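You operate a simulated robot arm through the tools that you are given. There is no shell and no other tool.

The job below is to be done with a simulated robot arm. You get a single attempt, and the scene is never put back.

Task
Leak-test the blue hose's line, then the black one's; leave only the one that holds open.
Fine: one of the two leaks; press the test button with that line's valve alone open and read the tester.

The check looks at the end state, three seconds after you hand in, the way a careful person would. Anything else that was tipped, shoved, dropped, spilled or broken makes it a failure.

Robot
A 7-joint arm with a fingered hand, fixed in place. Base frame: the origin is on the floor under the middle of its stand, x ahead of it, y to its left, z up. Lengths are in mm, angles in rad, forces in N, time in s.
With the tool pointing down near the work surface it reaches from about 320 to 700 mm from the base axis. Its first joint turns from -1.204 to 3.002 rad. Payload 3.4 kg.
The TCP is the grasp point between the finger pads, 25 mm short of the fingertips. In the tool frame z runs along the fingers and y along their closing line. The gripper opens to 88 mm; its body begins 29 mm behind the TCP. The gripper is a hand of 4 fingers: y runs from the thumb to the fingers, the wrist lies at [-13, -97, -162] in the tool frame, and closing takes about 1.5 s.
Orientation is that of the tool frame in the base frame, as [roll, pitch, yaw] about the fixed x, y, z axes, in that order (R = Rz(yaw) Ry(pitch) Rx(roll)). With the fingers straight down and the wrist toward the robot, the tool's x, y and z point along [0, 1, 0], [1, 0, 0] and [0, 0, -1] of the base frame.

Tools
- The arm moves only by the tool jog_arm. Its arguments are lists of equal length, an entry for each row: "offset": the shift along the tool's x, y, z in mm, a list of three; "rotation": the turn, a rotation vector about the tool's x, y, z in rad, a list of three. In form: {"offset": [[tx, ty, tz], ...], "rotation": [[rx, ry, rz], ...]}. A call has 1 to 20 rows; each row is the pose to reach, as a shift and turn from the pose commanded when the call began, along the tool's axes at that moment. "fingers" is the closure, from 0 (fully open) to 1 (shut), set as the call begins (left out, the last holds). A row lasts 0.2 s, in which the tool goes at most 50 mm and 0.15 rad; a call with a longer step from one row to the next is refused whole, and so is a gripper value outside its range. Where a pose cannot be reached the arm comes as near as it can. A force on the tool above 40 N (or 10 N above the force at the start of the call, whichever is more), or a blocked arm, ends the call early, and 0.2 s more pass. Each finger travels about 108 mm/s and halts on what it meets, pressing with about 26 N; the grip force reading is that of the motor and also rises with nothing between the fingers. The clock runs only during rows and for 0.2 s after the last one: add rows that repeat a pose to give the fingers time. The reply holds the time, the measured pose of the TCP, the force on the tool along the base axes, the opening and the grip force, in the units named above and with some noise, with the torque about the TCP (base axes, N m) and any sound that the robot's microphone picked up.
- Cameras (640 x 400 px; columns grow to the right, rows downward): "scene" is fixed at [399.8, 499.3, 1688.8]; the picture's right is [-0.98, -0.20, 0.00], its down [-0.08, 0.39, -0.92] and it looks along [0.18, -0.90, -0.39] (base axes); focal length 317 px, centre (320, 200). "wrist" rides on the gripper at [64, -83, -98] in the tool frame; the picture's right is [-0.62, 0.37, -0.69], its down [-0.71, -0.63, 0.30] and it looks along [-0.32, 0.68, 0.65] (tool axes); focal length 265 px, centre (320, 200).
- capture(camera): a new picture of that camera. It takes no simulated time.
- raise_lower(by): slides the trunk up (or, below 0, down) by that many mm; the arm rides with it, the base frame stays. It gives what a move gives, with no picture.
- preshape(shape): the hand has 4 fingers and takes this shape, open, in about a second: jaw (thumb against the fingers, like two jaws); tri (thumb and two fingers); tip (a fingertip pinch); poke (one finger out to press); point (the index stretched); flat (the hand flat); cup (the hand cupped); fist (a fist). The gripper value then closes the fingers along that shape, each until it touches; the sizes above hold for jaw. It gives what a move gives, with no picture.
- measure_at(camera, pixels): for up to 12 pixels [column, row] of the newest picture of that camera ("zoom" is the newest enlarged one), the place [x, y, z] in the base frame of the surface seen there, good to about 3 mm. It takes no simulated time.
- inspect(camera, box): a new picture of the part [left, top, right, bottom] of that camera's present view, enlarged. It takes no simulated time.
- hand_in(): hands the job in; it is judged then, once.

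Leave the gripper open and the arm clear of the work at the hand-in unless told otherwise.

The tools are called as a command line: name --argument value ..., lists and objects as JSON in quotes. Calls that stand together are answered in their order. jog_arm: Moves the arm, as the interface text tells. Its arguments: {"type":"object","properties":{"offset":{"type":"array","items":{"type":"array","items":{"type":"number"}}},"rotation":{"type":"array","items":{"type":"array","items":{"type":"number"}}},"fingers":{"type":"number"}},"required":["offset","rotation"]} The other tools are called the same way: raise_lower (by) moves the trunk up or down; preshape (shape) gives the hand a shape; capture (camera) takes a picture; measure_at (camera, pixels) gives the place of the surface under pixels of a picture; inspect (camera, box) takes an enlarged picture of a part of a camera's view; hand_in () hands the job in.

At the start:

```text
time_s: 0.0
tcp_pos: [378.1, -83.4, 1534.3]
tool_rot: [3.139, 0.001, 1.572]
force: [0.1, -0.6, -0.3]
torque: [0.01, 0.01, -0.01]
opening: 87.7
gripper_force: 0.1
shape: jaw
trunk travel left (down, up): [-795.0, 45.0]
```

scene: 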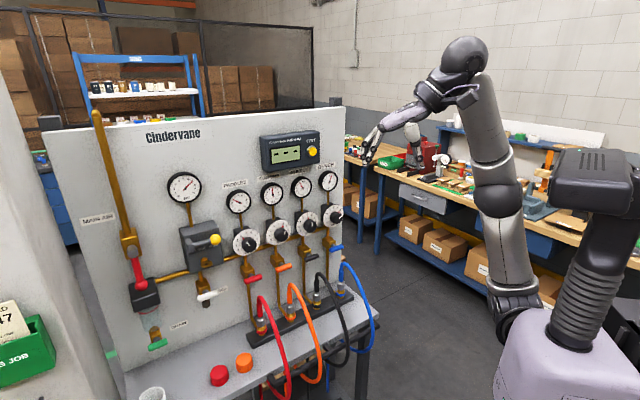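
wrist: 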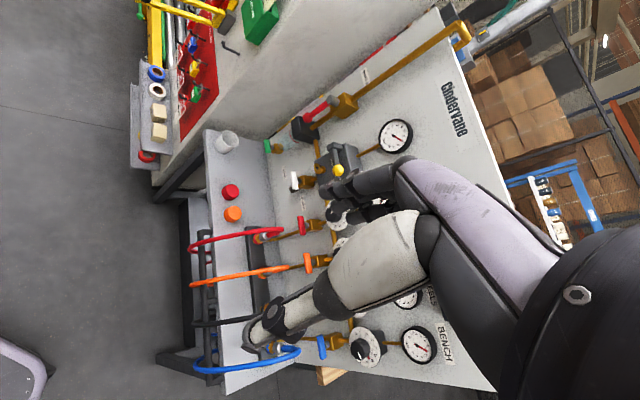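

I see a panel with a main gauge, four gauge/regulator/valve lines (red, orange, black, blue handles), and a tester with a yellow button. I'll look closer at the panel before moving.

inspect --camera "scene" --box '[220, 120, 390, 226]'

inspect --camera "scene" --box '[80, 160, 250, 266]'

inspect --camera "scene" --box '[220, 220, 390, 326]'

```text
3.76 times, centred on (305, 173) of scene
```

zoom: 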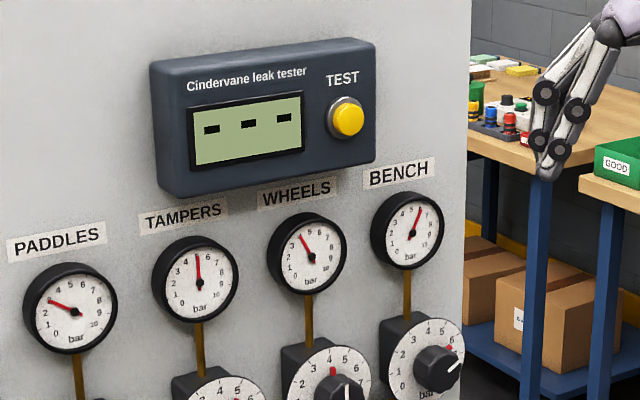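

```text
3.76 times, centred on (165, 213) of scene
```

zoom: 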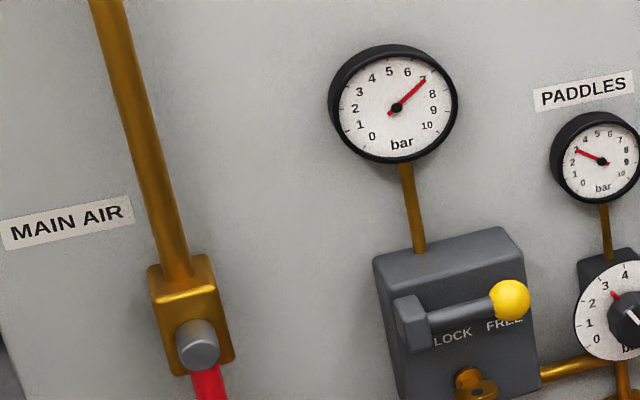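

```text
3.76 times, centred on (305, 273) of scene
```

zoom: 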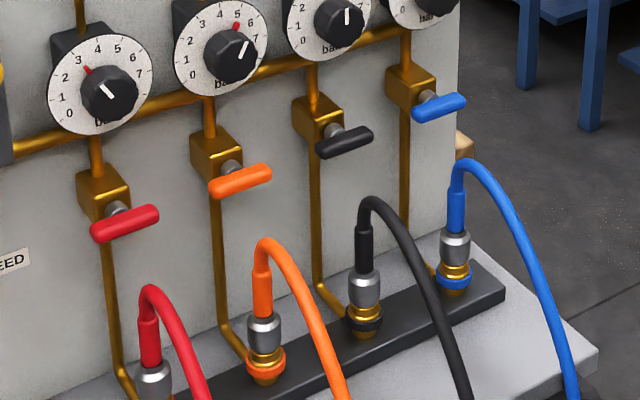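

All four valve handles lie across their vertical pipes (closed, it seems). I look at the rest: main air, lockout lever, the white and green valves.

inspect --camera "scene" --box '[80, 230, 250, 336]'

inspect --camera "scene" --box '[110, 294, 280, 400]'

inspect --camera "scene" --box '[240, 294, 410, 400]'

inspect --camera "wrist" --box '[160, 160, 480, 400]'

```text
3.76 times, centred on (165, 283) of scene
```

zoom: 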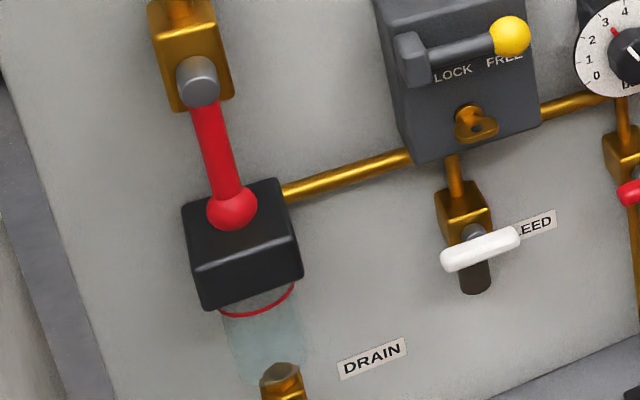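

```text
3.76 times, centred on (195, 347) of scene
```

zoom: 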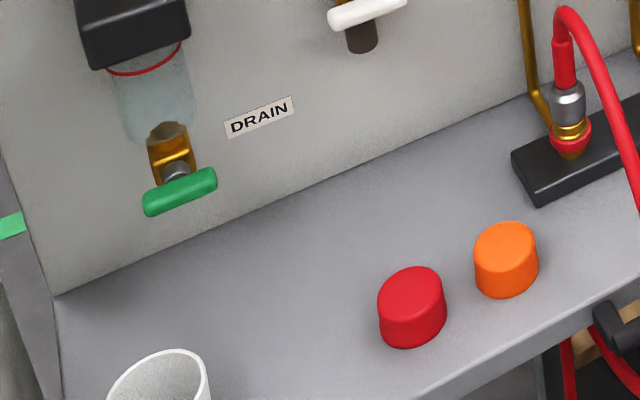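

```text
3.76 times, centred on (325, 347) of scene
```

zoom: 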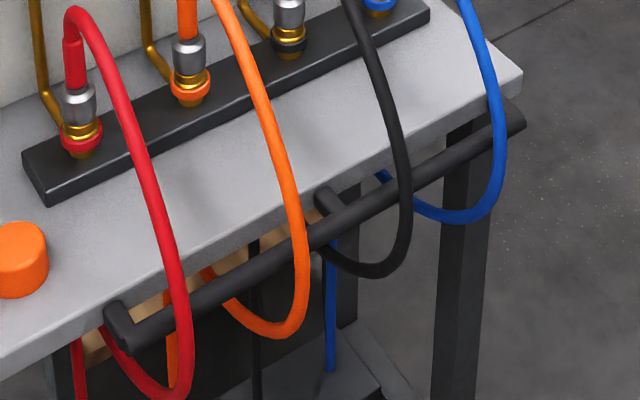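

```text
1.67 times, centred on (320, 280) of wrist
```

zoom: 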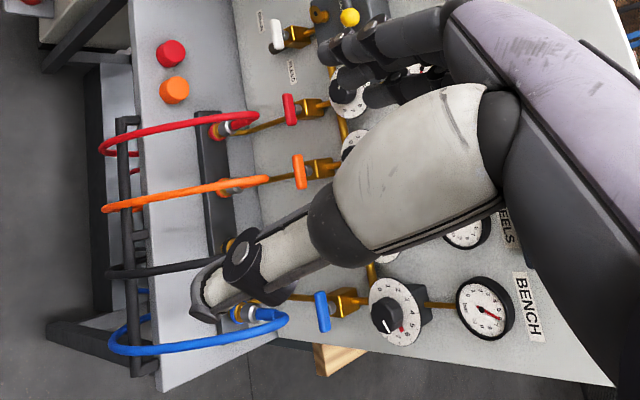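

Now I measure positions of the valve handles, their hubs, the button, gauges and the panel surface from the scene picture.

inspect --camera "scene" --box '[290, 220, 370, 270]'

capture --camera "scene"

```text
8.00 times, centred on (330, 245) of scene
```

zoom: 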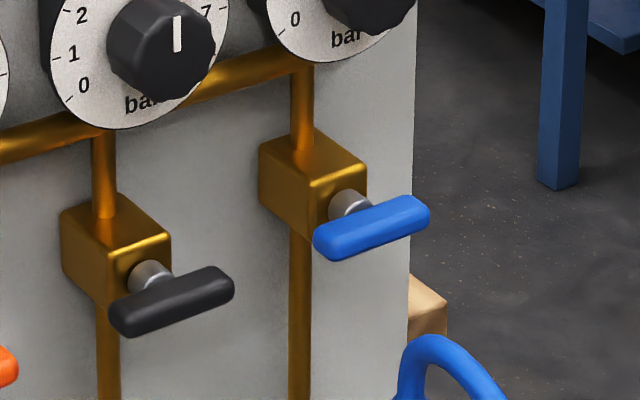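

```text
taken
```

scene: 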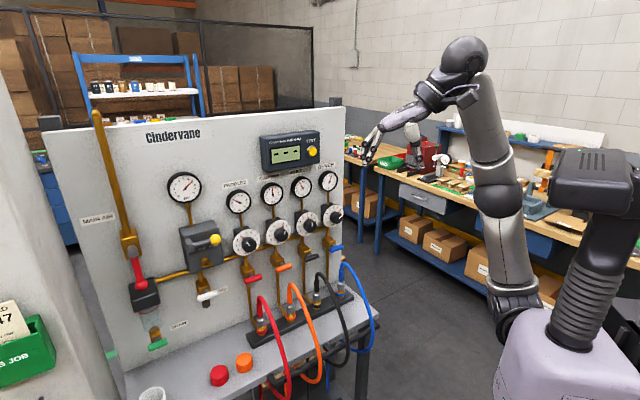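

Measuring handle ends in the zoom: blue ends (320,243) and (425,210), centre (372,228), shaft (347,205); black ends (118,320),(228,282), centre (172,300), shaft (148,276); body corners; panel points.

measure_at --camera "zoom" --pixels '[[322, 243], [424, 212], [372, 226], [345, 204], [312, 165], [118, 320], [228, 284], [172, 301], [146, 272], [115, 236], [200, 180], [380, 120]]'

measure_at --camera "scene" --pixels '[[312, 151], [320, 145], [320, 160], [290, 142], [328, 180], [301, 186], [337, 215], [310, 222], [220, 160], [339, 267], [315, 280], [253, 279]]'

```text
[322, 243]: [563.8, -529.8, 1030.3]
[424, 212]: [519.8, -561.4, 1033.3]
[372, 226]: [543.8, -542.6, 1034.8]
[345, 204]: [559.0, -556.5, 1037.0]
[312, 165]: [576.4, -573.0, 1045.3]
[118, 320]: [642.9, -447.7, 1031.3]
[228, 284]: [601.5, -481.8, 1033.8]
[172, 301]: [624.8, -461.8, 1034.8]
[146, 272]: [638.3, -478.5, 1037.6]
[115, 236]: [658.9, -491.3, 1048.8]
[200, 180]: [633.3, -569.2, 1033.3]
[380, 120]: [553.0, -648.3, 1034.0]
```

```text
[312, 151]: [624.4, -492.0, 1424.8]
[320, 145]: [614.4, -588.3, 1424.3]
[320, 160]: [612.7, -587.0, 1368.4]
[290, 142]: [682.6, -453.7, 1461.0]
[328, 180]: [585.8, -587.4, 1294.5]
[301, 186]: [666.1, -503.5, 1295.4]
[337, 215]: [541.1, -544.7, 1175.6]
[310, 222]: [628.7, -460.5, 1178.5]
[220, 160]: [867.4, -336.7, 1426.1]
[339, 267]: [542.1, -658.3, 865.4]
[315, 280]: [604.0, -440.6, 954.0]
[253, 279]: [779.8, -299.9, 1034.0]
```

The panel is a vertical plane facing the robot at 45°, about 850 mm from the base axis; the handles stand about 80 mm off it. Next I measure the hoses, rack, knobs, tester face and shelf so that I know what clearance the hand has.

measure_at --camera "scene" --pixels '[[347, 264], [360, 280], [372, 305], [374, 325], [368, 345], [322, 275], [335, 290], [345, 315], [349, 340], [340, 358], [330, 330], [300, 350]]'

inspect --camera "scene" --box '[260, 120, 340, 170]'

```text
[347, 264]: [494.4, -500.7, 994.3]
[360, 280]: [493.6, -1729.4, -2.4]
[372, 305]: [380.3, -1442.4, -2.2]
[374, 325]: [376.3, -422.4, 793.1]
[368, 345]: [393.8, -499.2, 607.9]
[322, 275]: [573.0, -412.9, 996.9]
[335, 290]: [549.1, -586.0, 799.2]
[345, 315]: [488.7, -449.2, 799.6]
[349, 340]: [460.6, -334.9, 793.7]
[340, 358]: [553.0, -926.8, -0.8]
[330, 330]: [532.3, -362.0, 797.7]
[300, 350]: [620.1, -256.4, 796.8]
```

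```text
8.00 times, centred on (300, 145) of scene
```

zoom: 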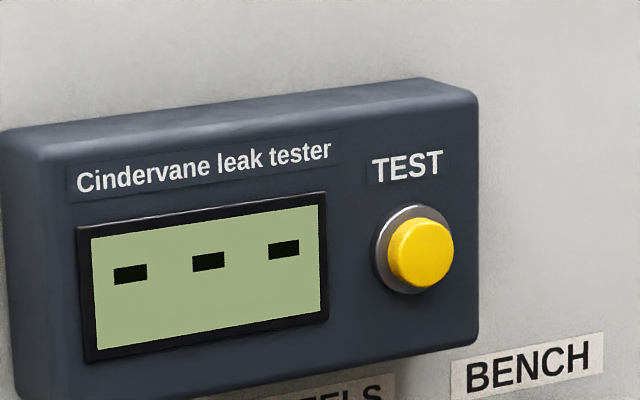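

The hoses arc up to z≈997 just in front of and below the handles, so the wrist has to stay above or beside them. A single finger (poke shape) looks best for both button and handles. I form that shape here in free air and look at it.

preshape --shape "poke"

capture --camera "wrist"

inspect --camera "scene" --box '[340, 30, 500, 190]'

```text
time_s: 0.9
tcp_pos: [378.1, -83.1, 1532.7]
tool_rot: [3.14, -0.002, 1.572]
force: [-0.9, -0.5, -0.6]
torque: [0.02, 0.0, 0.03]
opening: 0.0
gripper_force: 0.1
shape: poke
trunk travel left (down, up): [-795.0, 45.0]
```

```text
taken
```

wrist: 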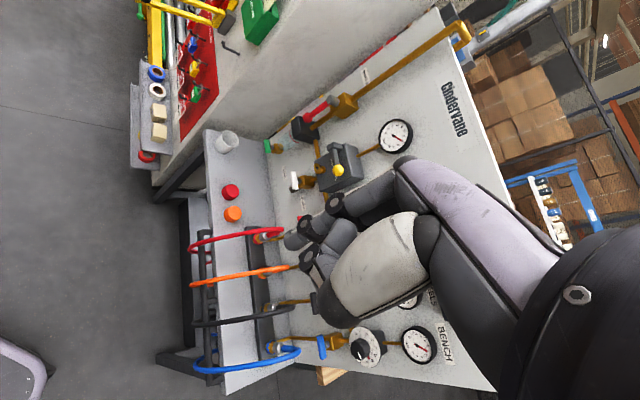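

```text
2.50 times, centred on (420, 110) of scene
```

zoom: 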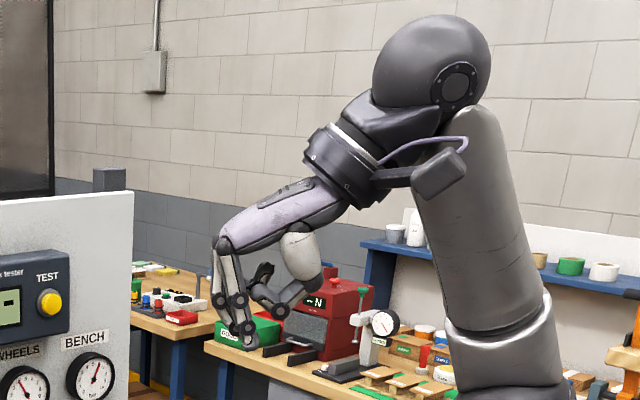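

I enlarge both views of the hand to find the poking finger and measure its tip.

inspect --camera "scene" --box '[380, 80, 460, 130]'

inspect --camera "wrist" --box '[260, 140, 480, 340]'

```text
8.00 times, centred on (420, 105) of scene
```

zoom: 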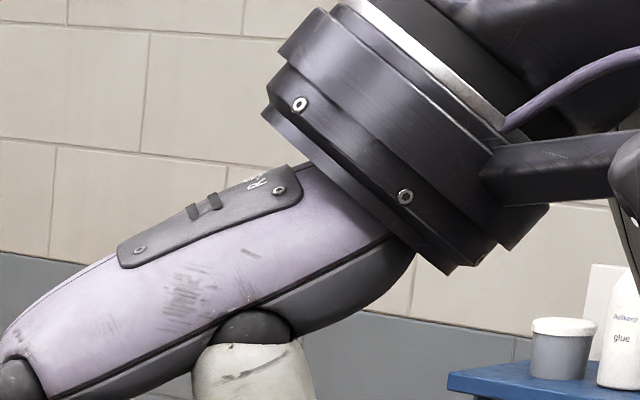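

```text
2.00 times, centred on (370, 240) of wrist
```

zoom: 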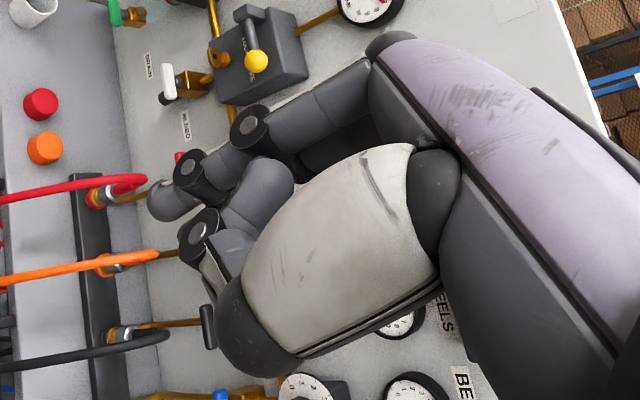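

The fingertip is near scene (391,168). I enlarge that area and measure.

inspect --camera "scene" --box '[360, 120, 440, 170]'

```text
8.00 times, centred on (400, 145) of scene
```

zoom: 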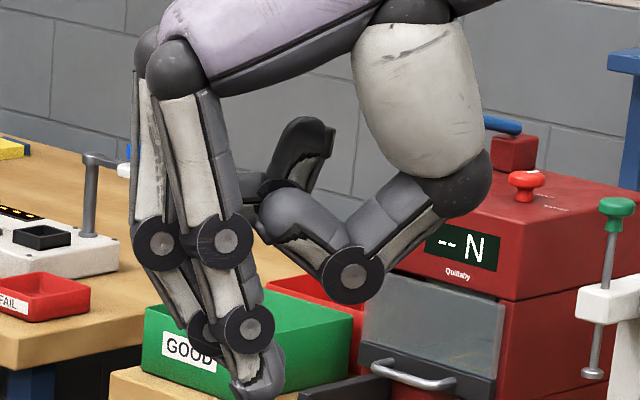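

I measure the fingertip and joints of the visible finger(s).

measure_at --camera "zoom" --pixels '[[262, 378], [240, 385], [255, 330], [225, 240], [190, 70], [150, 170], [155, 240], [190, 325], [305, 140], [350, 275], [280, 215], [415, 100]]'

inspect --camera "scene" --box '[365, 150, 405, 175]'

```text
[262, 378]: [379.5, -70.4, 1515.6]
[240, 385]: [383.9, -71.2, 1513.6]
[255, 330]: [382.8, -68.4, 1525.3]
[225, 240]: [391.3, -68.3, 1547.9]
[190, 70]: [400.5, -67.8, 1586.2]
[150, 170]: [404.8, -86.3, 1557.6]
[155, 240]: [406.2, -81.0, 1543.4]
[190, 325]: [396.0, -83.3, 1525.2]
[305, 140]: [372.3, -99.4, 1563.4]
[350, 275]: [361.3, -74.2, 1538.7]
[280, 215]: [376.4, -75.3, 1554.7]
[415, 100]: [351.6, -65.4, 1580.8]
```

```text
16.00 times, centred on (385, 162) of scene
```

zoom: 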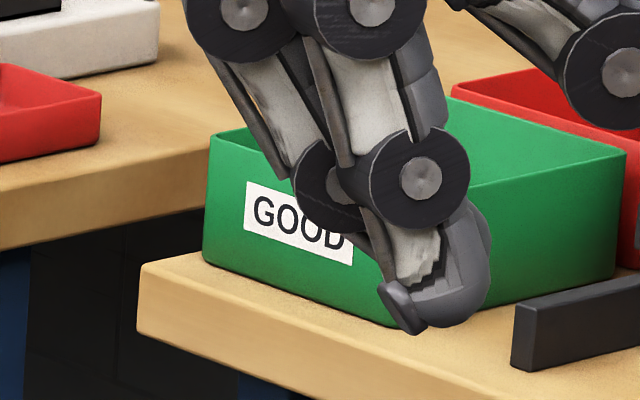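

Two fingers seem to be down in this shape. I compare with the "point" shape (index stretched) for a slimmer probe.

preshape --shape "point"

inspect --camera "scene" --box '[360, 120, 440, 170]'

inspect --camera "wrist" --box '[260, 140, 480, 340]'

```text
time_s: 1.8
tcp_pos: [377.5, -82.2, 1534.2]
tool_rot: [3.139, 0.0, 1.573]
force: [-0.3, 0.5, 0.0]
torque: [0.0, -0.01, 0.0]
opening: 0.0
gripper_force: 0.2
shape: point
trunk travel left (down, up): [-795.0, 45.0]
```

```text
8.00 times, centred on (400, 145) of scene
```

zoom: 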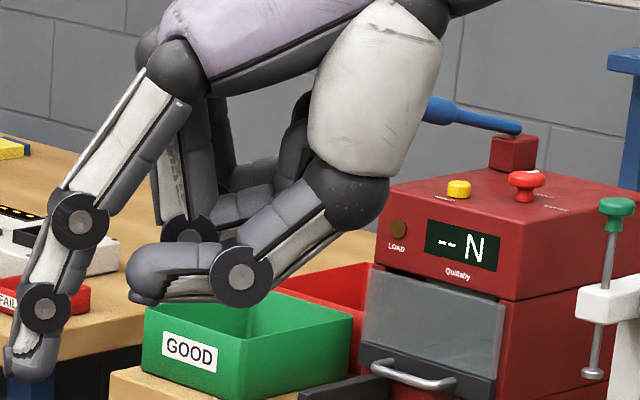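

```text
2.00 times, centred on (370, 240) of wrist
```

zoom: 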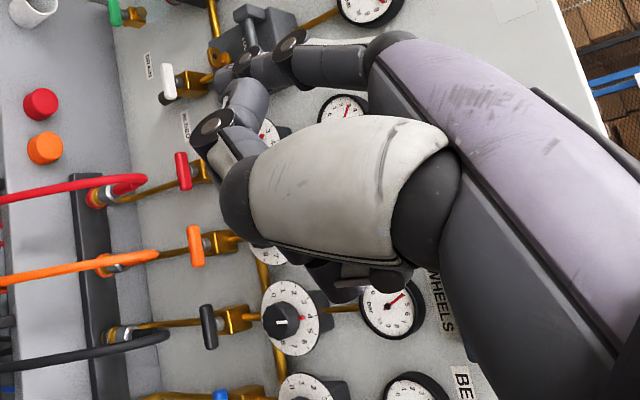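

In "point" the index alone is stretched, thumb and others curled. I measure the index tip and knuckles.

measure_at --camera "zoom" --pixels '[[30, 365], [15, 372], [45, 345], [45, 305], [78, 220], [180, 70], [140, 290], [240, 275], [350, 200], [185, 235], [120, 150], [60, 260]]'

inspect --camera "wrist" --box '[310, 140, 400, 200]'

```text
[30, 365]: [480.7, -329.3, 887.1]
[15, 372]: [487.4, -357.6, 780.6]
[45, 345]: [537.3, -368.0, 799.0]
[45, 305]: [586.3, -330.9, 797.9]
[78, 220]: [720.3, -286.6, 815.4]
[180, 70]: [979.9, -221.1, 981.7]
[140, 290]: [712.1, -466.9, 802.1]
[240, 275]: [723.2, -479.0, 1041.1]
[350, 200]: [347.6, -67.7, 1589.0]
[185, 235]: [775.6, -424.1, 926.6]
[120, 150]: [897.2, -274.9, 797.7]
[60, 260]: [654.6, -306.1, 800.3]
```

```text
6.67 times, centred on (355, 170) of wrist
```

zoom: 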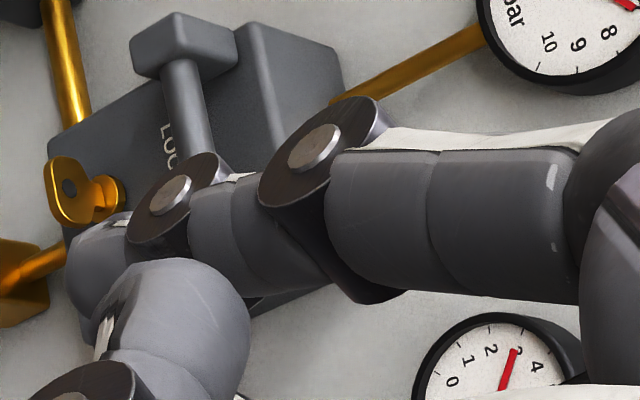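

The zoom measured was the wrist one; I retake the scene zoom and measure there.

inspect --camera "scene" --box '[360, 120, 440, 170]'

```text
8.00 times, centred on (400, 145) of scene
```

zoom: 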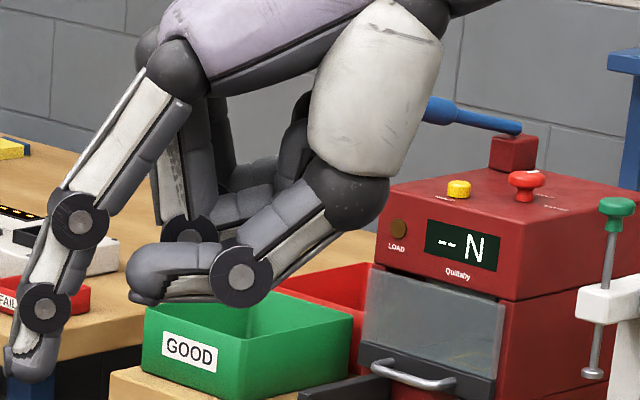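

measure_at --camera "zoom" --pixels '[[30, 365], [20, 376], [45, 345], [45, 305], [78, 220], [180, 70], [140, 290], [240, 275], [350, 200], [185, 235], [100, 160], [60, 260]]'

```text
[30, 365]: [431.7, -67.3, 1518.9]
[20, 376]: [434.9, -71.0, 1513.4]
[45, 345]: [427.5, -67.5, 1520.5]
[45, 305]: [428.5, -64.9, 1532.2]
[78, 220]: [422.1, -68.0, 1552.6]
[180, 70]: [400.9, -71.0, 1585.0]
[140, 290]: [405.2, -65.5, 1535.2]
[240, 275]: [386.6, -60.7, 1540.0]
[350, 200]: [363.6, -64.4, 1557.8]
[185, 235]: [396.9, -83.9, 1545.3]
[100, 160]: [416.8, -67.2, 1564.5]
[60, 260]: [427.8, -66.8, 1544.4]
```

The index tip sits at about tool [6, 55, 24], pointing 23° from tool z toward +y. I'll first swing the hand out toward the panel's bearing (-45°), well short of it, and turn the fingers to horizontal; afterwards roll the hand palm-up so that the index is the lowest part.

jog_arm --offset '[[-16, 2, 0], [-32, 5, 0], [-48, 7, 0], [-64, 9, 0], [-80, 12, 0], [-96, 14, 0], [-111, 16, 0], [-127, 19, 0], [-143, 21, 0], [-159, 23, 0], [-175, 26, 0], [-191, 28, 0]]' --rotation '[[-0.1235, -0.0512, 0.0512], [-0.247, -0.1023, 0.1023], [-0.3705, -0.1535, 0.1535], [-0.494, -0.2046, 0.2046], [-0.6175, -0.2558, 0.2558], [-0.741, -0.3069, 0.3069], [-0.8645, -0.3581, 0.3581], [-0.988, -0.4092, 0.4092], [-1.1115, -0.4604, 0.4604], [-1.235, -0.5115, 0.5115], [-1.3585, -0.5627, 0.5627], [-1.482, -0.6138, 0.6138]]'

```text
time_s: 4.4
tcp_pos: [407.1, -268.7, 1533.8]
tool_rot: [1.61, 0.015, 0.803]
force: [-0.3, -0.3, 1.1]
torque: [0.03, 0.0, 0.02]
opening: 0.0
gripper_force: 0.1
shape: point
out of reach, approached as far as the arm can: row 12
trunk travel left (down, up): [-795.0, 45.0]
```

Fingers are nearly horizontal now (small shortfall in row 12). Next I roll 90° about the tool axis toward handshake/palm-left.

jog_arm --offset '[[0, 0, 0], [0, 0, 0], [0, 0, 0], [0, 0, 0], [0, 0, 0], [0, 0, 0], [0, 0, 0], [0, 0, 0], [0, 0, 0], [0, 0, 0], [0, 0, 0]]' --rotation '[[0, 0, 0.1428], [0, 0, 0.2856], [0, 0, 0.4284], [0, 0, 0.5712], [0, 0, 0.714], [0, 0, 0.8568], [0, 0, 0.9996], [0, 0, 1.1424], [0, 0, 1.2852], [0, 0, 1.428], [0, 0, 1.5708]]'

capture --camera "scene"

```text
time_s: 6.8
tcp_pos: [423.3, -269.5, 1540.1]
tool_rot: [-1.044, -1.566, -2.882]
force: [-0.8, 0.3, 0.4]
torque: [-0.01, -0.02, -0.03]
opening: 0.1
gripper_force: 0.0
shape: point
out of reach, approached as far as the arm can: row 1, 2, 7, 8, 9, 10, 11
trunk travel left (down, up): [-795.0, 45.0]
```

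```text
taken
```

scene: 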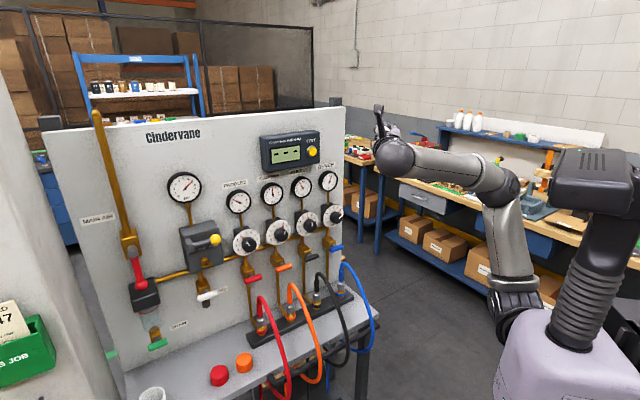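

Handshake orientation reached (x up, fingers along the panel normal). I continue the roll toward palm-up and see how far the arm can go.

jog_arm --offset '[[0, 0, 0], [0, 0, 0], [0, 0, 0], [0, 0, 0], [0, 0, 0], [0, 0, 0], [0, 0, 0], [0, 0, 0], [0, 0, 0], [0, 0, 0], [0, 0, 0]]' --rotation '[[0, 0, 0.1428], [0, 0, 0.2856], [0, 0, 0.4284], [0, 0, 0.5712], [0, 0, 0.714], [0, 0, 0.8568], [0, 0, 0.9996], [0, 0, 1.1424], [0, 0, 1.2852], [0, 0, 1.428], [0, 0, 1.5708]]'

capture --camera "scene"

```text
time_s: 9.2
tcp_pos: [399.0, -303.6, 1602.8]
tool_rot: [-1.635, -0.276, -2.076]
force: [0.1, 0.0, 0.0]
torque: [0.0, -0.02, 0.03]
opening: 0.0
gripper_force: 0.0
shape: point
out of reach, approached as far as the arm can: row 2, 3, 4, 5, 6, 7, 8, 9, 10, 11
trunk travel left (down, up): [-795.0, 45.0]
```

```text
taken
```

scene: 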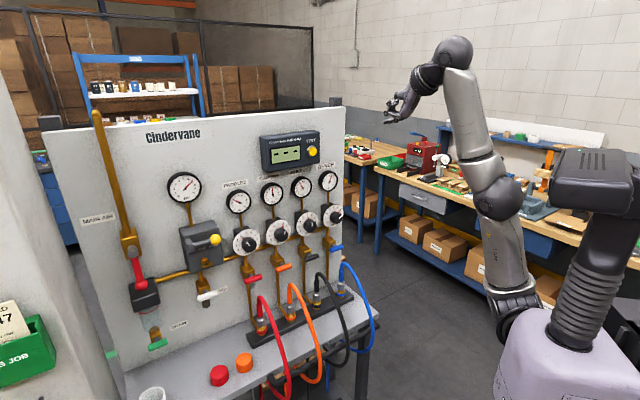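

The arm flipped its elbow and got close to palm-up (pitch still 0.28 off, 70 mm high). Palm-up needs the forearm to slope down, so I pitch the fingers up a bit (0.3 rad) and go lower relative to the shoulder.

jog_arm --offset '[[0, 25, 0], [0, 50, 0], [0, 75, 0], [0, 100, 0], [0, 125, 0], [0, 150, 0], [0, 150, 0]]' --rotation '[[0.05, 0, 0], [0.1, 0, 0], [0.15, 0, 0], [0.2, 0, 0], [0.25, 0, 0], [0.3, 0, 0], [0.3, 0, 0]]'

capture --camera "scene"

```text
time_s: 10.8
tcp_pos: [416.2, -317.8, 1615.2]
tool_rot: [-1.537, -0.278, -2.072]
force: [0.5, 0.1, 0.9]
torque: [0.02, 0.0, -0.01]
opening: 0.0
gripper_force: 0.1
shape: point
out of reach, approached as far as the arm can: row 1, 2, 3, 4, 5, 6, 7
trunk travel left (down, up): [-795.0, 45.0]
```

```text
taken
```

scene: 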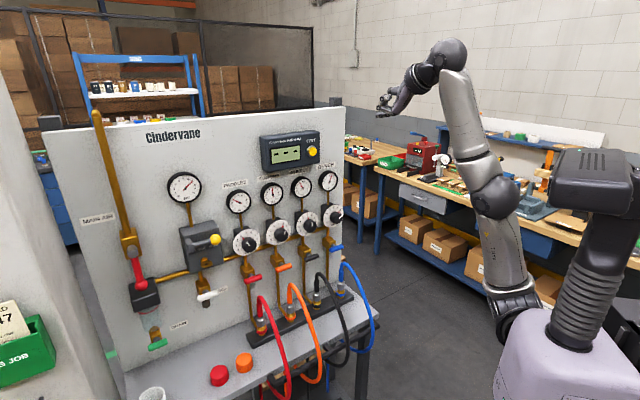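

The arm is stretched almost straight up; the shoulder must be low. I measure its joints to understand its geometry.

measure_at --camera "scene" --pixels '[[515, 315], [520, 290], [497, 198], [505, 240], [465, 120], [450, 55], [410, 85], [385, 105], [580, 260], [600, 180], [560, 370], [500, 320]]'

inspect --camera "scene" --box '[350, 30, 640, 350]'

```text
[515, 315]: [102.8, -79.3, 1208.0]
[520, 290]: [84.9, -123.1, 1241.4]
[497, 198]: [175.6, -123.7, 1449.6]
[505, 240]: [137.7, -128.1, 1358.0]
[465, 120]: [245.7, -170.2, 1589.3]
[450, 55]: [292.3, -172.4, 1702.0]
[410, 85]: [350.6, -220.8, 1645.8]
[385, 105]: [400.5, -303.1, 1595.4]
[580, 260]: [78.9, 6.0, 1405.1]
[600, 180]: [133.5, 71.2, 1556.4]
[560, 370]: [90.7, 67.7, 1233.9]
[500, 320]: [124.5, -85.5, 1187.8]
```

```text
1.25 times, centred on (495, 190) of scene
```

zoom: 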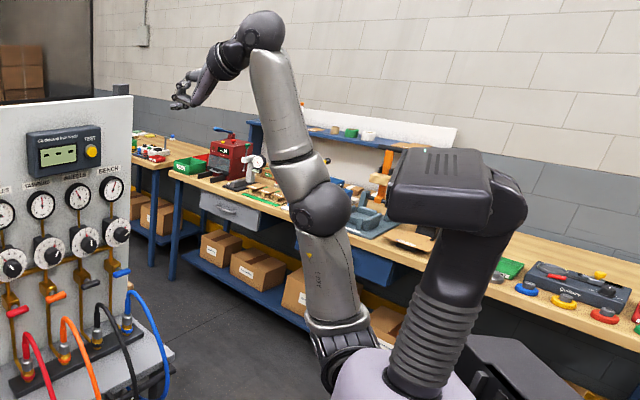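

The shoulder is at about (90,-130,1200). Palm-up isn't practical up here. A natural palm-down grip with the index sloping about 40° downward keeps the whole hand above the fingertip, which also clears the hoses. First I check what pose the controller treats as "commanded" with a null move.

jog_arm --offset '[[0, 0, 0]]' --rotation '[[0, 0, 0]]'

```text
time_s: 11.2
tcp_pos: [415.9, -319.2, 1614.4]
tool_rot: [-1.538, -0.277, -2.073]
force: [-0.3, 1.2, 0.1]
torque: [-0.06, -0.01, 0.0]
opening: 0.0
gripper_force: 0.0
shape: point
trunk travel left (down, up): [-795.0, 45.0]
```

The commanded pose resets to the reached one. I roll the hand back to palm-down with the index sloping 40° downward toward the panel, coming down to z≈1400 well in front of the panel.

jog_arm --offset '[[-2.66, 10.94, -0.49], [-5.3, 21.9, -1.0], [-8.0, 32.8, -1.5], [-10.6, 43.8, -2.0], [-13.3, 54.7, -2.4], [-16.0, 65.6, -2.9], [-18.6, 76.6, -3.4], [-21.3, 87.5, -3.9], [-23.9, 98.5, -4.4], [-26.6, 109.4, -4.9], [-29.3, 120.3, -5.4], [-31.9, 131.3, -5.9], [-34.6, 142.2, -6.4], [-37.2, 153.2, -6.9], [-39.9, 164.1, -7.3], [-42.6, 175.0, -7.8], [-45.2, 186.0, -8.3], [-47.9, 196.9, -8.8], [-50.6, 207.8, -9.3]]' --rotation '[[-0.0075, -0.0803, -0.121], [-0.0151, -0.1607, -0.2421], [-0.0226, -0.241, -0.3631], [-0.0302, -0.3214, -0.4842], [-0.0377, -0.4017, -0.6052], [-0.0452, -0.4821, -0.7263], [-0.0528, -0.5624, -0.8473], [-0.0603, -0.6428, -0.9684], [-0.0679, -0.7231, -1.0894], [-0.0754, -0.8035, -1.2105], [-0.0829, -0.8838, -1.3315], [-0.0905, -0.9642, -1.4526], [-0.098, -1.0445, -1.5736], [-0.1056, -1.1249, -1.6947], [-0.1131, -1.2052, -1.8157], [-0.1206, -1.2856, -1.9368], [-0.1282, -1.3659, -2.0578], [-0.1357, -1.4463, -2.1789], [-0.1433, -1.5266, -2.3]]'

capture --camera "scene"

capture --camera "wrist"

```text
time_s: 15.2
tcp_pos: [409.6, -322.5, 1396.3]
tool_rot: [2.67, 0.003, 0.785]
force: [0.3, 0.7, 0.2]
torque: [0.0, 0.01, 0.01]
opening: 0.1
gripper_force: 0.1
shape: point
out of reach, approached as far as the arm can: row 1, 2, 3, 4, 5, 6, 7, 8
trunk travel left (down, up): [-795.0, 45.0]
```

```text
taken
```

scene: 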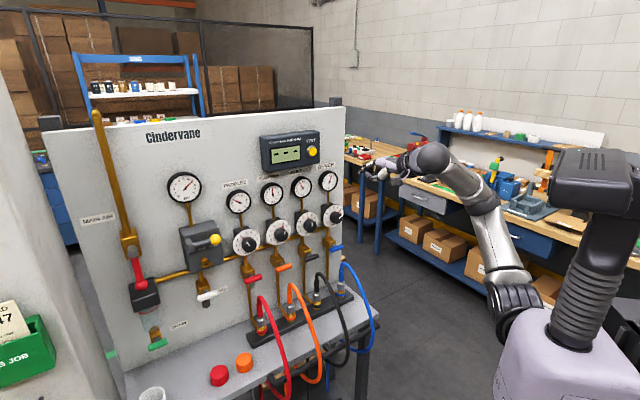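

```text
taken
```

wrist: 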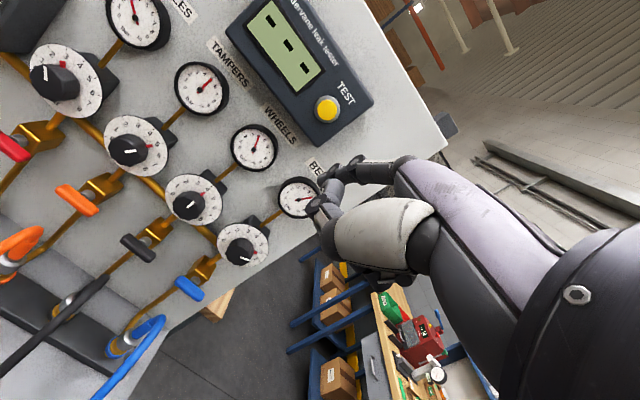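

Pose reached exactly. The wrist camera sees the panel well. Now I enlarge the hand in the scene view to measure the index tip more exactly in this pose.

inspect --camera "scene" --box '[345, 150, 425, 200]'

inspect --camera "wrist" --box '[280, 140, 440, 240]'

```text
8.00 times, centred on (385, 175) of scene
```

zoom: 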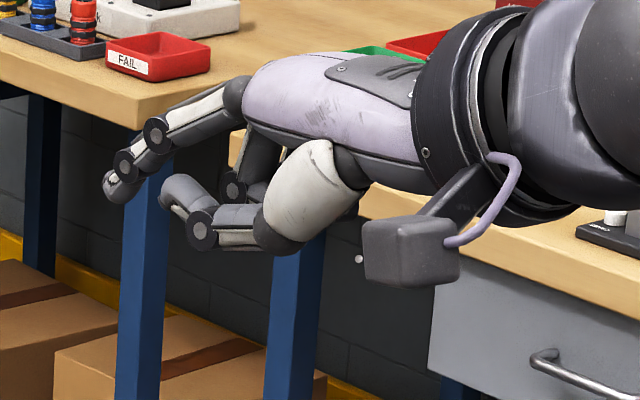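

```text
4.00 times, centred on (360, 190) of wrist
```

zoom: 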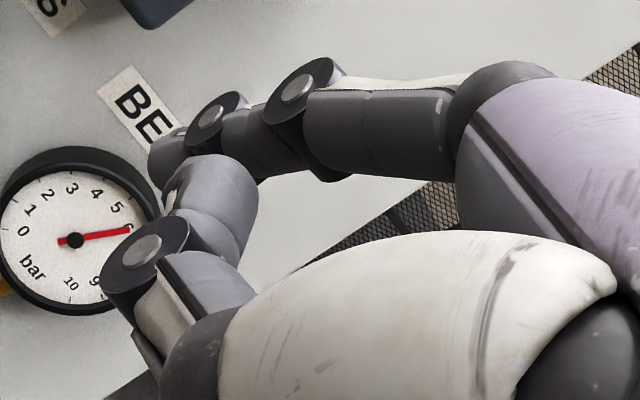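

inspect --camera "scene" --box '[352, 158, 384, 186]'

```text
14.29 times, centred on (368, 172) of scene
```

zoom: 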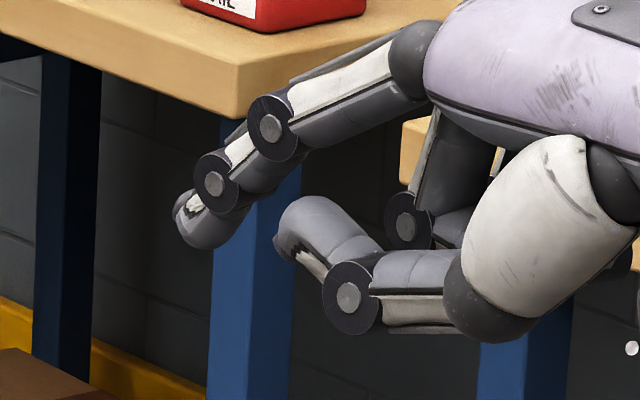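

measure_at --camera "zoom" --pixels '[[178, 215], [195, 240], [210, 245], [200, 222], [215, 183], [238, 205], [268, 130], [405, 60], [300, 220], [280, 245], [350, 325], [500, 325]]'

```text
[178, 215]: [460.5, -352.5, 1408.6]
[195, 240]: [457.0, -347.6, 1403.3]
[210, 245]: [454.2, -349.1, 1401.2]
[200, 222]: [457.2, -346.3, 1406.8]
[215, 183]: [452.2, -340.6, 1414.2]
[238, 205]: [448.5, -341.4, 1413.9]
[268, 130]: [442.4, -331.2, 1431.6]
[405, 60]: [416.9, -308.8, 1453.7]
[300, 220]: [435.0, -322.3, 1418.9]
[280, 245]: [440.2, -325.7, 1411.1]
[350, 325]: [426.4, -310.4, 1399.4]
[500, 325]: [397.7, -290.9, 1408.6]
```

Index tip: its centre is about 50 mm ahead of the TCP, 10 mm above it and 8 mm to the left. Now I use the wrist view for a second measurement of handles, hoses and the button.

inspect --camera "wrist" --box '[100, 200, 260, 300]'

measure_at --camera "wrist" --pixels '[[327, 108], [320, 95], [345, 108], [310, 130], [290, 60], [240, 252], [188, 207], [190, 288], [138, 247], [140, 335], [75, 300], [390, 90]]'

```text
4.00 times, centred on (180, 250) of wrist
```

zoom: 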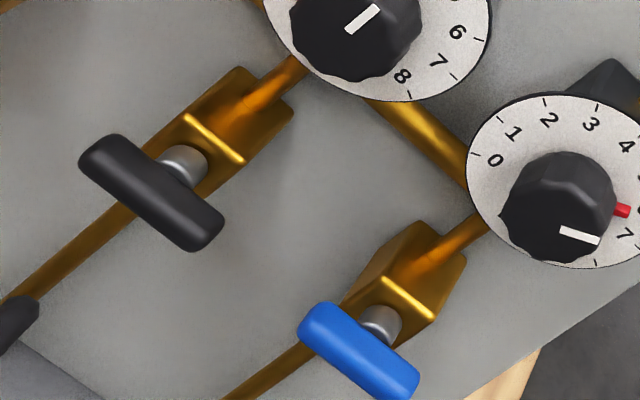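

```text
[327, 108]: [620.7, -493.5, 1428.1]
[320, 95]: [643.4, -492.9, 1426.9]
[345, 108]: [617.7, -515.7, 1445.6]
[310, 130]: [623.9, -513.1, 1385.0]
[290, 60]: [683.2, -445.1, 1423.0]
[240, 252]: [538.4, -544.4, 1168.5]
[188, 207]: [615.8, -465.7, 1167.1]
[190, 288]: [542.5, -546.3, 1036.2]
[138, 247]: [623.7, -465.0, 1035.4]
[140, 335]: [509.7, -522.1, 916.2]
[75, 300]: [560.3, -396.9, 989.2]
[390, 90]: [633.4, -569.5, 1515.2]
```

measure_at --camera "zoom" --pixels '[[306, 325], [412, 388], [358, 350], [330, 312], [395, 355], [378, 325], [86, 155], [215, 240], [150, 192], [115, 140], [205, 200], [180, 165]]'

inspect --camera "wrist" --box '[0, 220, 240, 400]'

```text
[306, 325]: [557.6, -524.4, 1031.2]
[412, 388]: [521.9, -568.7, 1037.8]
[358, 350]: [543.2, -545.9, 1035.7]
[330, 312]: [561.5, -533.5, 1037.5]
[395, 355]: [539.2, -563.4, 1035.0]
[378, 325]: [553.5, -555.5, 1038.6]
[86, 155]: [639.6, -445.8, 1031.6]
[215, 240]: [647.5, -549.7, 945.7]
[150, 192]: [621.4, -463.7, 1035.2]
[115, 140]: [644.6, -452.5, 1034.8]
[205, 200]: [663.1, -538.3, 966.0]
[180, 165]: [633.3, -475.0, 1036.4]
```

```text
2.22 times, centred on (120, 310) of wrist
```

zoom: 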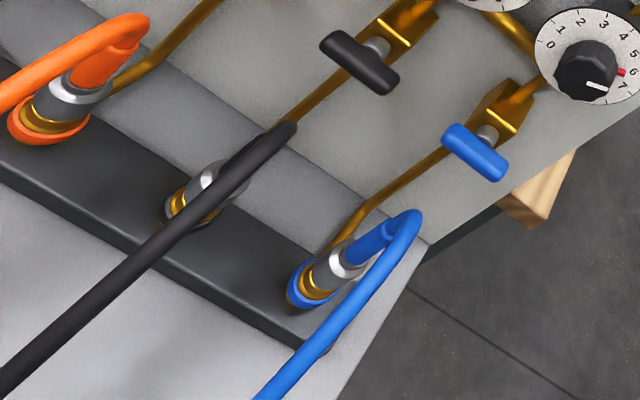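

I measure the hose crests and nearby points in this zoom.

measure_at --camera "zoom" --pixels '[[405, 220], [412, 240], [395, 260], [375, 295], [340, 325], [290, 125], [270, 145], [240, 175], [200, 210], [150, 250], [375, 232], [130, 25]]'

```text
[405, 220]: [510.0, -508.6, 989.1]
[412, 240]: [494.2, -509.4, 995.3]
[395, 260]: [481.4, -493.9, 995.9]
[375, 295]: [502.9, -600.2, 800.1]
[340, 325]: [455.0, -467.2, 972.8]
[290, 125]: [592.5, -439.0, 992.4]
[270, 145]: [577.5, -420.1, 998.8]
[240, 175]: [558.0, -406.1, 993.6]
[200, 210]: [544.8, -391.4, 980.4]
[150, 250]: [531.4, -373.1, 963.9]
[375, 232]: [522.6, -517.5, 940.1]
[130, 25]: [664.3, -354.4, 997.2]
```

Geometry is clear: handle bars run about ±29 mm around u=+1 (blue) and u=−112 (black) at z≈1031, front face at 766 mm along the normal; hose crests at z≈999. I pitch the index a little steeper (+0.15) and move down in front of the blue handle, still 100+ mm short of it.

jog_arm --offset '[[-6.3, -7.1, 36.5], [-12.7, -14.2, 73], [-19, -21.3, 109.5], [-25.3, -28.4, 146], [-31.6, -35.5, 182.5], [-38, -42.6, 219], [-44.3, -49.7, 255.5], [-50.6, -56.8, 292]]' --rotation '[[0.019, 0, 0], [0.038, 0, 0], [0.056, 0, 0], [0.075, 0, 0], [0.094, 0, 0], [0.113, 0, 0], [0.131, 0, 0], [0.15, 0, 0]]'

capture --camera "scene"

capture --camera "wrist"

```text
time_s: 17.0
tcp_pos: [431.7, -417.9, 1111.1]
tool_rot: [2.819, 0.002, 0.788]
force: [-0.3, -0.2, 0.0]
torque: [0.0, -0.01, 0.05]
opening: 0.0
gripper_force: 0.1
shape: point
trunk travel left (down, up): [-795.0, 45.0]
```

```text
taken
```

scene: 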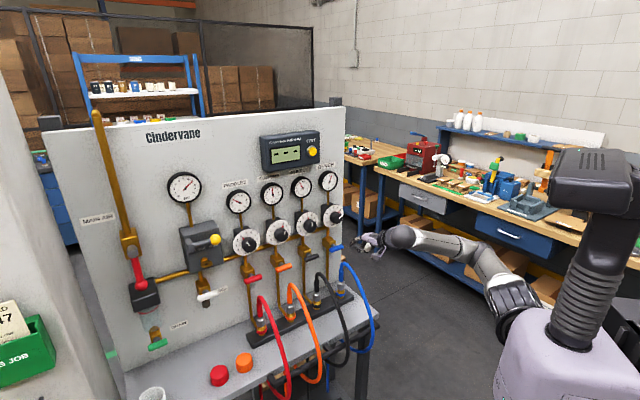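

```text
taken
```

wrist: 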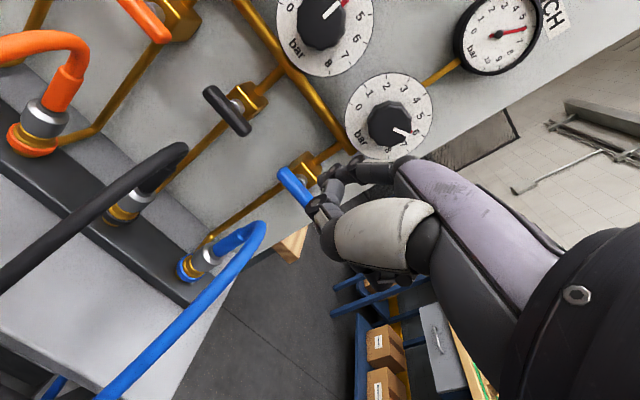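

TCP is at w=601, u=−10, z=1111. I check the fingertip location in an enlarged scene view.

inspect --camera "scene" --box '[320, 220, 400, 270]'

```text
8.00 times, centred on (360, 245) of scene
```

zoom: 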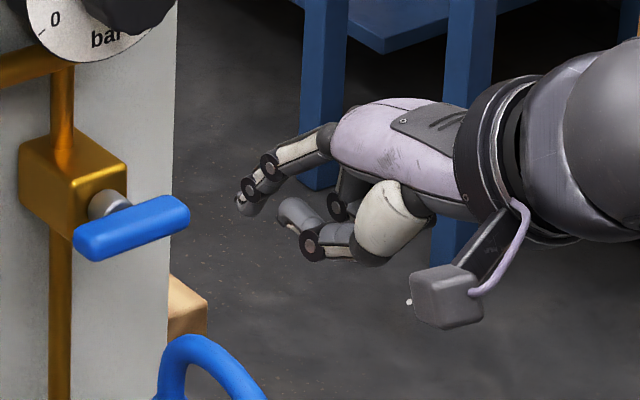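

measure_at --camera "zoom" --pixels '[[238, 202], [246, 212], [242, 205], [250, 187], [268, 167], [325, 135], [290, 210], [312, 246], [372, 258], [445, 295], [440, 325], [185, 345]]'

```text
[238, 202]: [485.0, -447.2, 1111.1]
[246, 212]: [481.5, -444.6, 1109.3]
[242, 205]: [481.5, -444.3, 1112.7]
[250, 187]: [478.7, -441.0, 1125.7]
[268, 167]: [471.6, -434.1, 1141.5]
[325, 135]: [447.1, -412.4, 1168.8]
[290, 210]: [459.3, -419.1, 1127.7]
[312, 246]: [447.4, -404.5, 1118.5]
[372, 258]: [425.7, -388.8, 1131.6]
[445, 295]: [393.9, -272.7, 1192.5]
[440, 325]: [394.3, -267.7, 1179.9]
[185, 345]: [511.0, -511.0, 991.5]
```

Tip model confirmed (front at w≈659, centre z≈1112). I now advance the tip to just above the left arm of the blue handle (tip centre w≈773, u≈−19, z≈1062).

jog_arm --offset '[[0.2, 19.7, 17.3], [0.4, 39.4, 34.7], [0.6, 59.1, 52], [0.8, 78.8, 69.4], [1, 98.5, 86.7]]' --rotation '[[0, 0, 0], [0, 0, 0], [0, 0, 0], [0, 0, 0], [0, 0, 0]]'

inspect --camera "scene" --box '[290, 210, 390, 280]'

capture --camera "wrist"

```text
time_s: 18.2
tcp_pos: [516.5, -502.5, 1059.3]
tool_rot: [2.82, 0.002, 0.784]
force: [0.7, 0.8, -0.4]
torque: [0.0, 0.02, 0.01]
opening: 0.0
gripper_force: 0.0
shape: point
trunk travel left (down, up): [-795.0, 45.0]
```

```text
5.71 times, centred on (340, 245) of scene
```

zoom: 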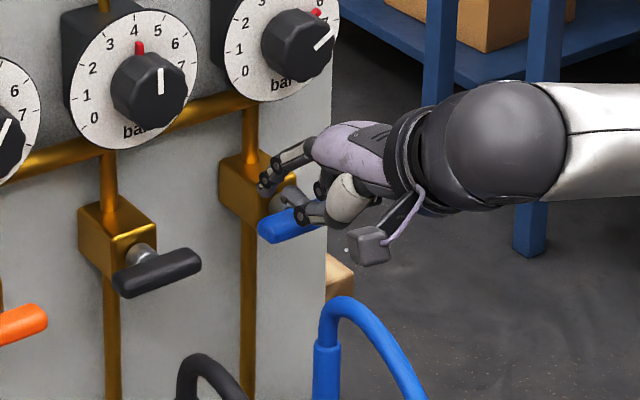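

```text
taken
```

wrist: 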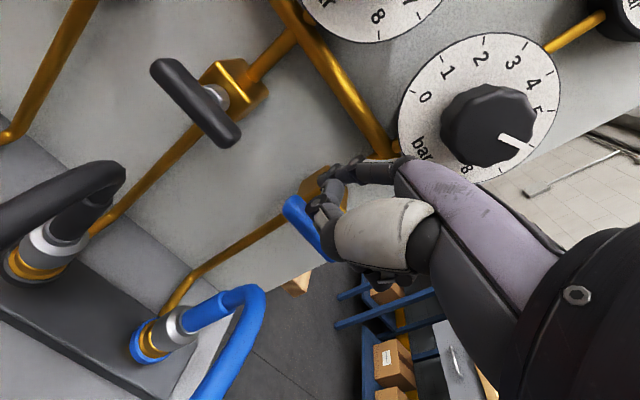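

I zoom closer to see the fingertip over the blue bar.

inspect --camera "scene" --box '[325, 230, 357, 256]'

inspect --camera "wrist" --box '[260, 140, 380, 280]'

```text
15.38 times, centred on (341, 243) of scene
```

zoom: 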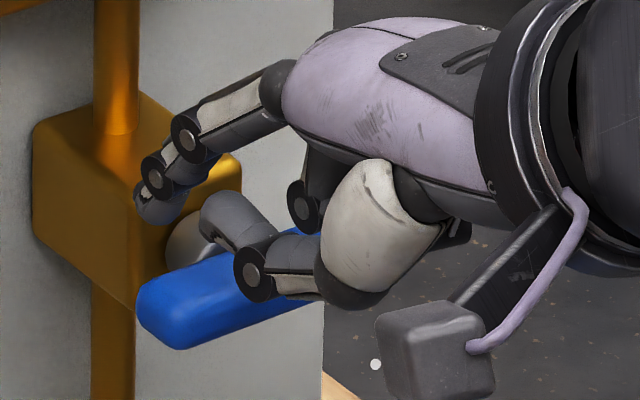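

```text
2.86 times, centred on (320, 210) of wrist
```

zoom: 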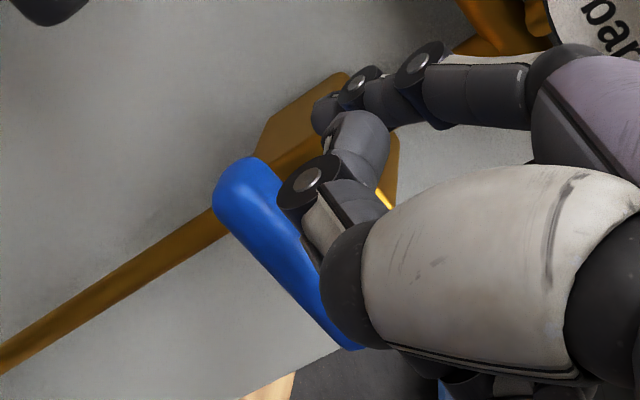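

measure_at --camera "scene" --pixels '[[329, 243]]'

inspect --camera "scene" --box '[325, 230, 357, 256]'

```text
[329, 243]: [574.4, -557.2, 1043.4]
```

```text
15.38 times, centred on (341, 243) of scene
```

zoom: 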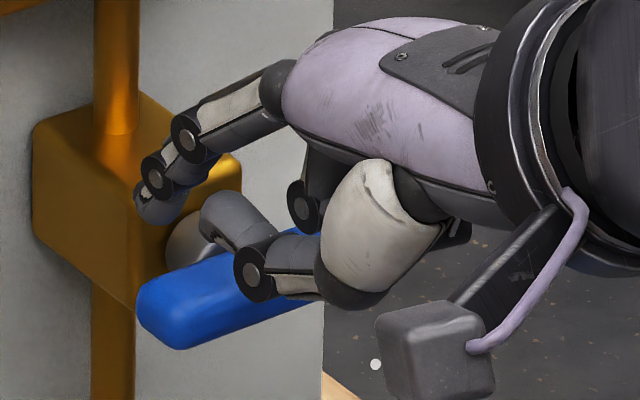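

measure_at --camera "zoom" --pixels '[[137, 205], [145, 218], [160, 225], [155, 180], [140, 295], [175, 345], [165, 315], [200, 265], [215, 215], [250, 268], [255, 295], [220, 165]]'

```text
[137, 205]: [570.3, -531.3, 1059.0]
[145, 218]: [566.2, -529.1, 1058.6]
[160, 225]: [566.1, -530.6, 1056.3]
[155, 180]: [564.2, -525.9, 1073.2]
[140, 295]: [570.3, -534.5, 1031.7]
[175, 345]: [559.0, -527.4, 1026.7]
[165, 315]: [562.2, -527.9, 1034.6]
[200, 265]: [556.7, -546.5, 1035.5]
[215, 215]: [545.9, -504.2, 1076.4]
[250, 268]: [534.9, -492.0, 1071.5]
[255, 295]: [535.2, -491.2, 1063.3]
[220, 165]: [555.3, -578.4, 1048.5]
```

Tip is at z≈1055 bottom, bar top ≈1037, u≈−18.5; aligned. I press gently down on the left arm in small steps to test whether counter-clockwise is the free direction.

jog_arm --offset '[[0, -2.5, 7.6], [0, -4.4, 13.3], [0, -5.4, 16.1], [0, -6.3, 19], [0, -7.3, 21.8], [0, -8.2, 24.6]]' --rotation '[[0, 0, 0], [0, 0, 0], [0, 0, 0], [0, 0, 0], [0, 0, 0], [0, 0, 0]]'

inspect --camera "scene" --box '[325, 230, 357, 256]'

```text
time_s: 19.6
tcp_pos: [517.3, -500.4, 1035.9]
tool_rot: [2.817, 0.002, 0.787]
force: [-0.8, 1.0, 3.6]
torque: [-0.12, -0.19, 0.02]
opening: 0.0
gripper_force: 0.0
shape: point
trunk travel left (down, up): [-795.0, 45.0]
```

```text
15.38 times, centred on (341, 243) of scene
```

zoom: 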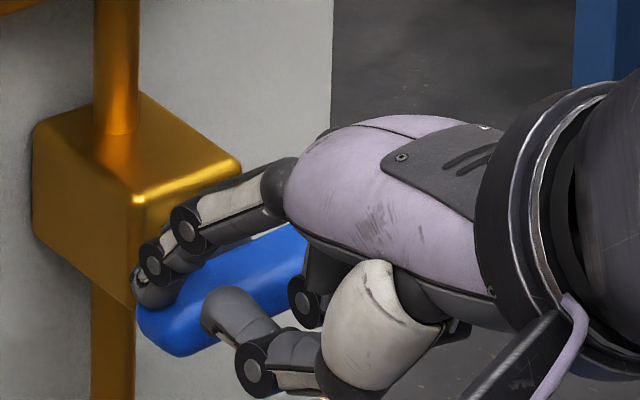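

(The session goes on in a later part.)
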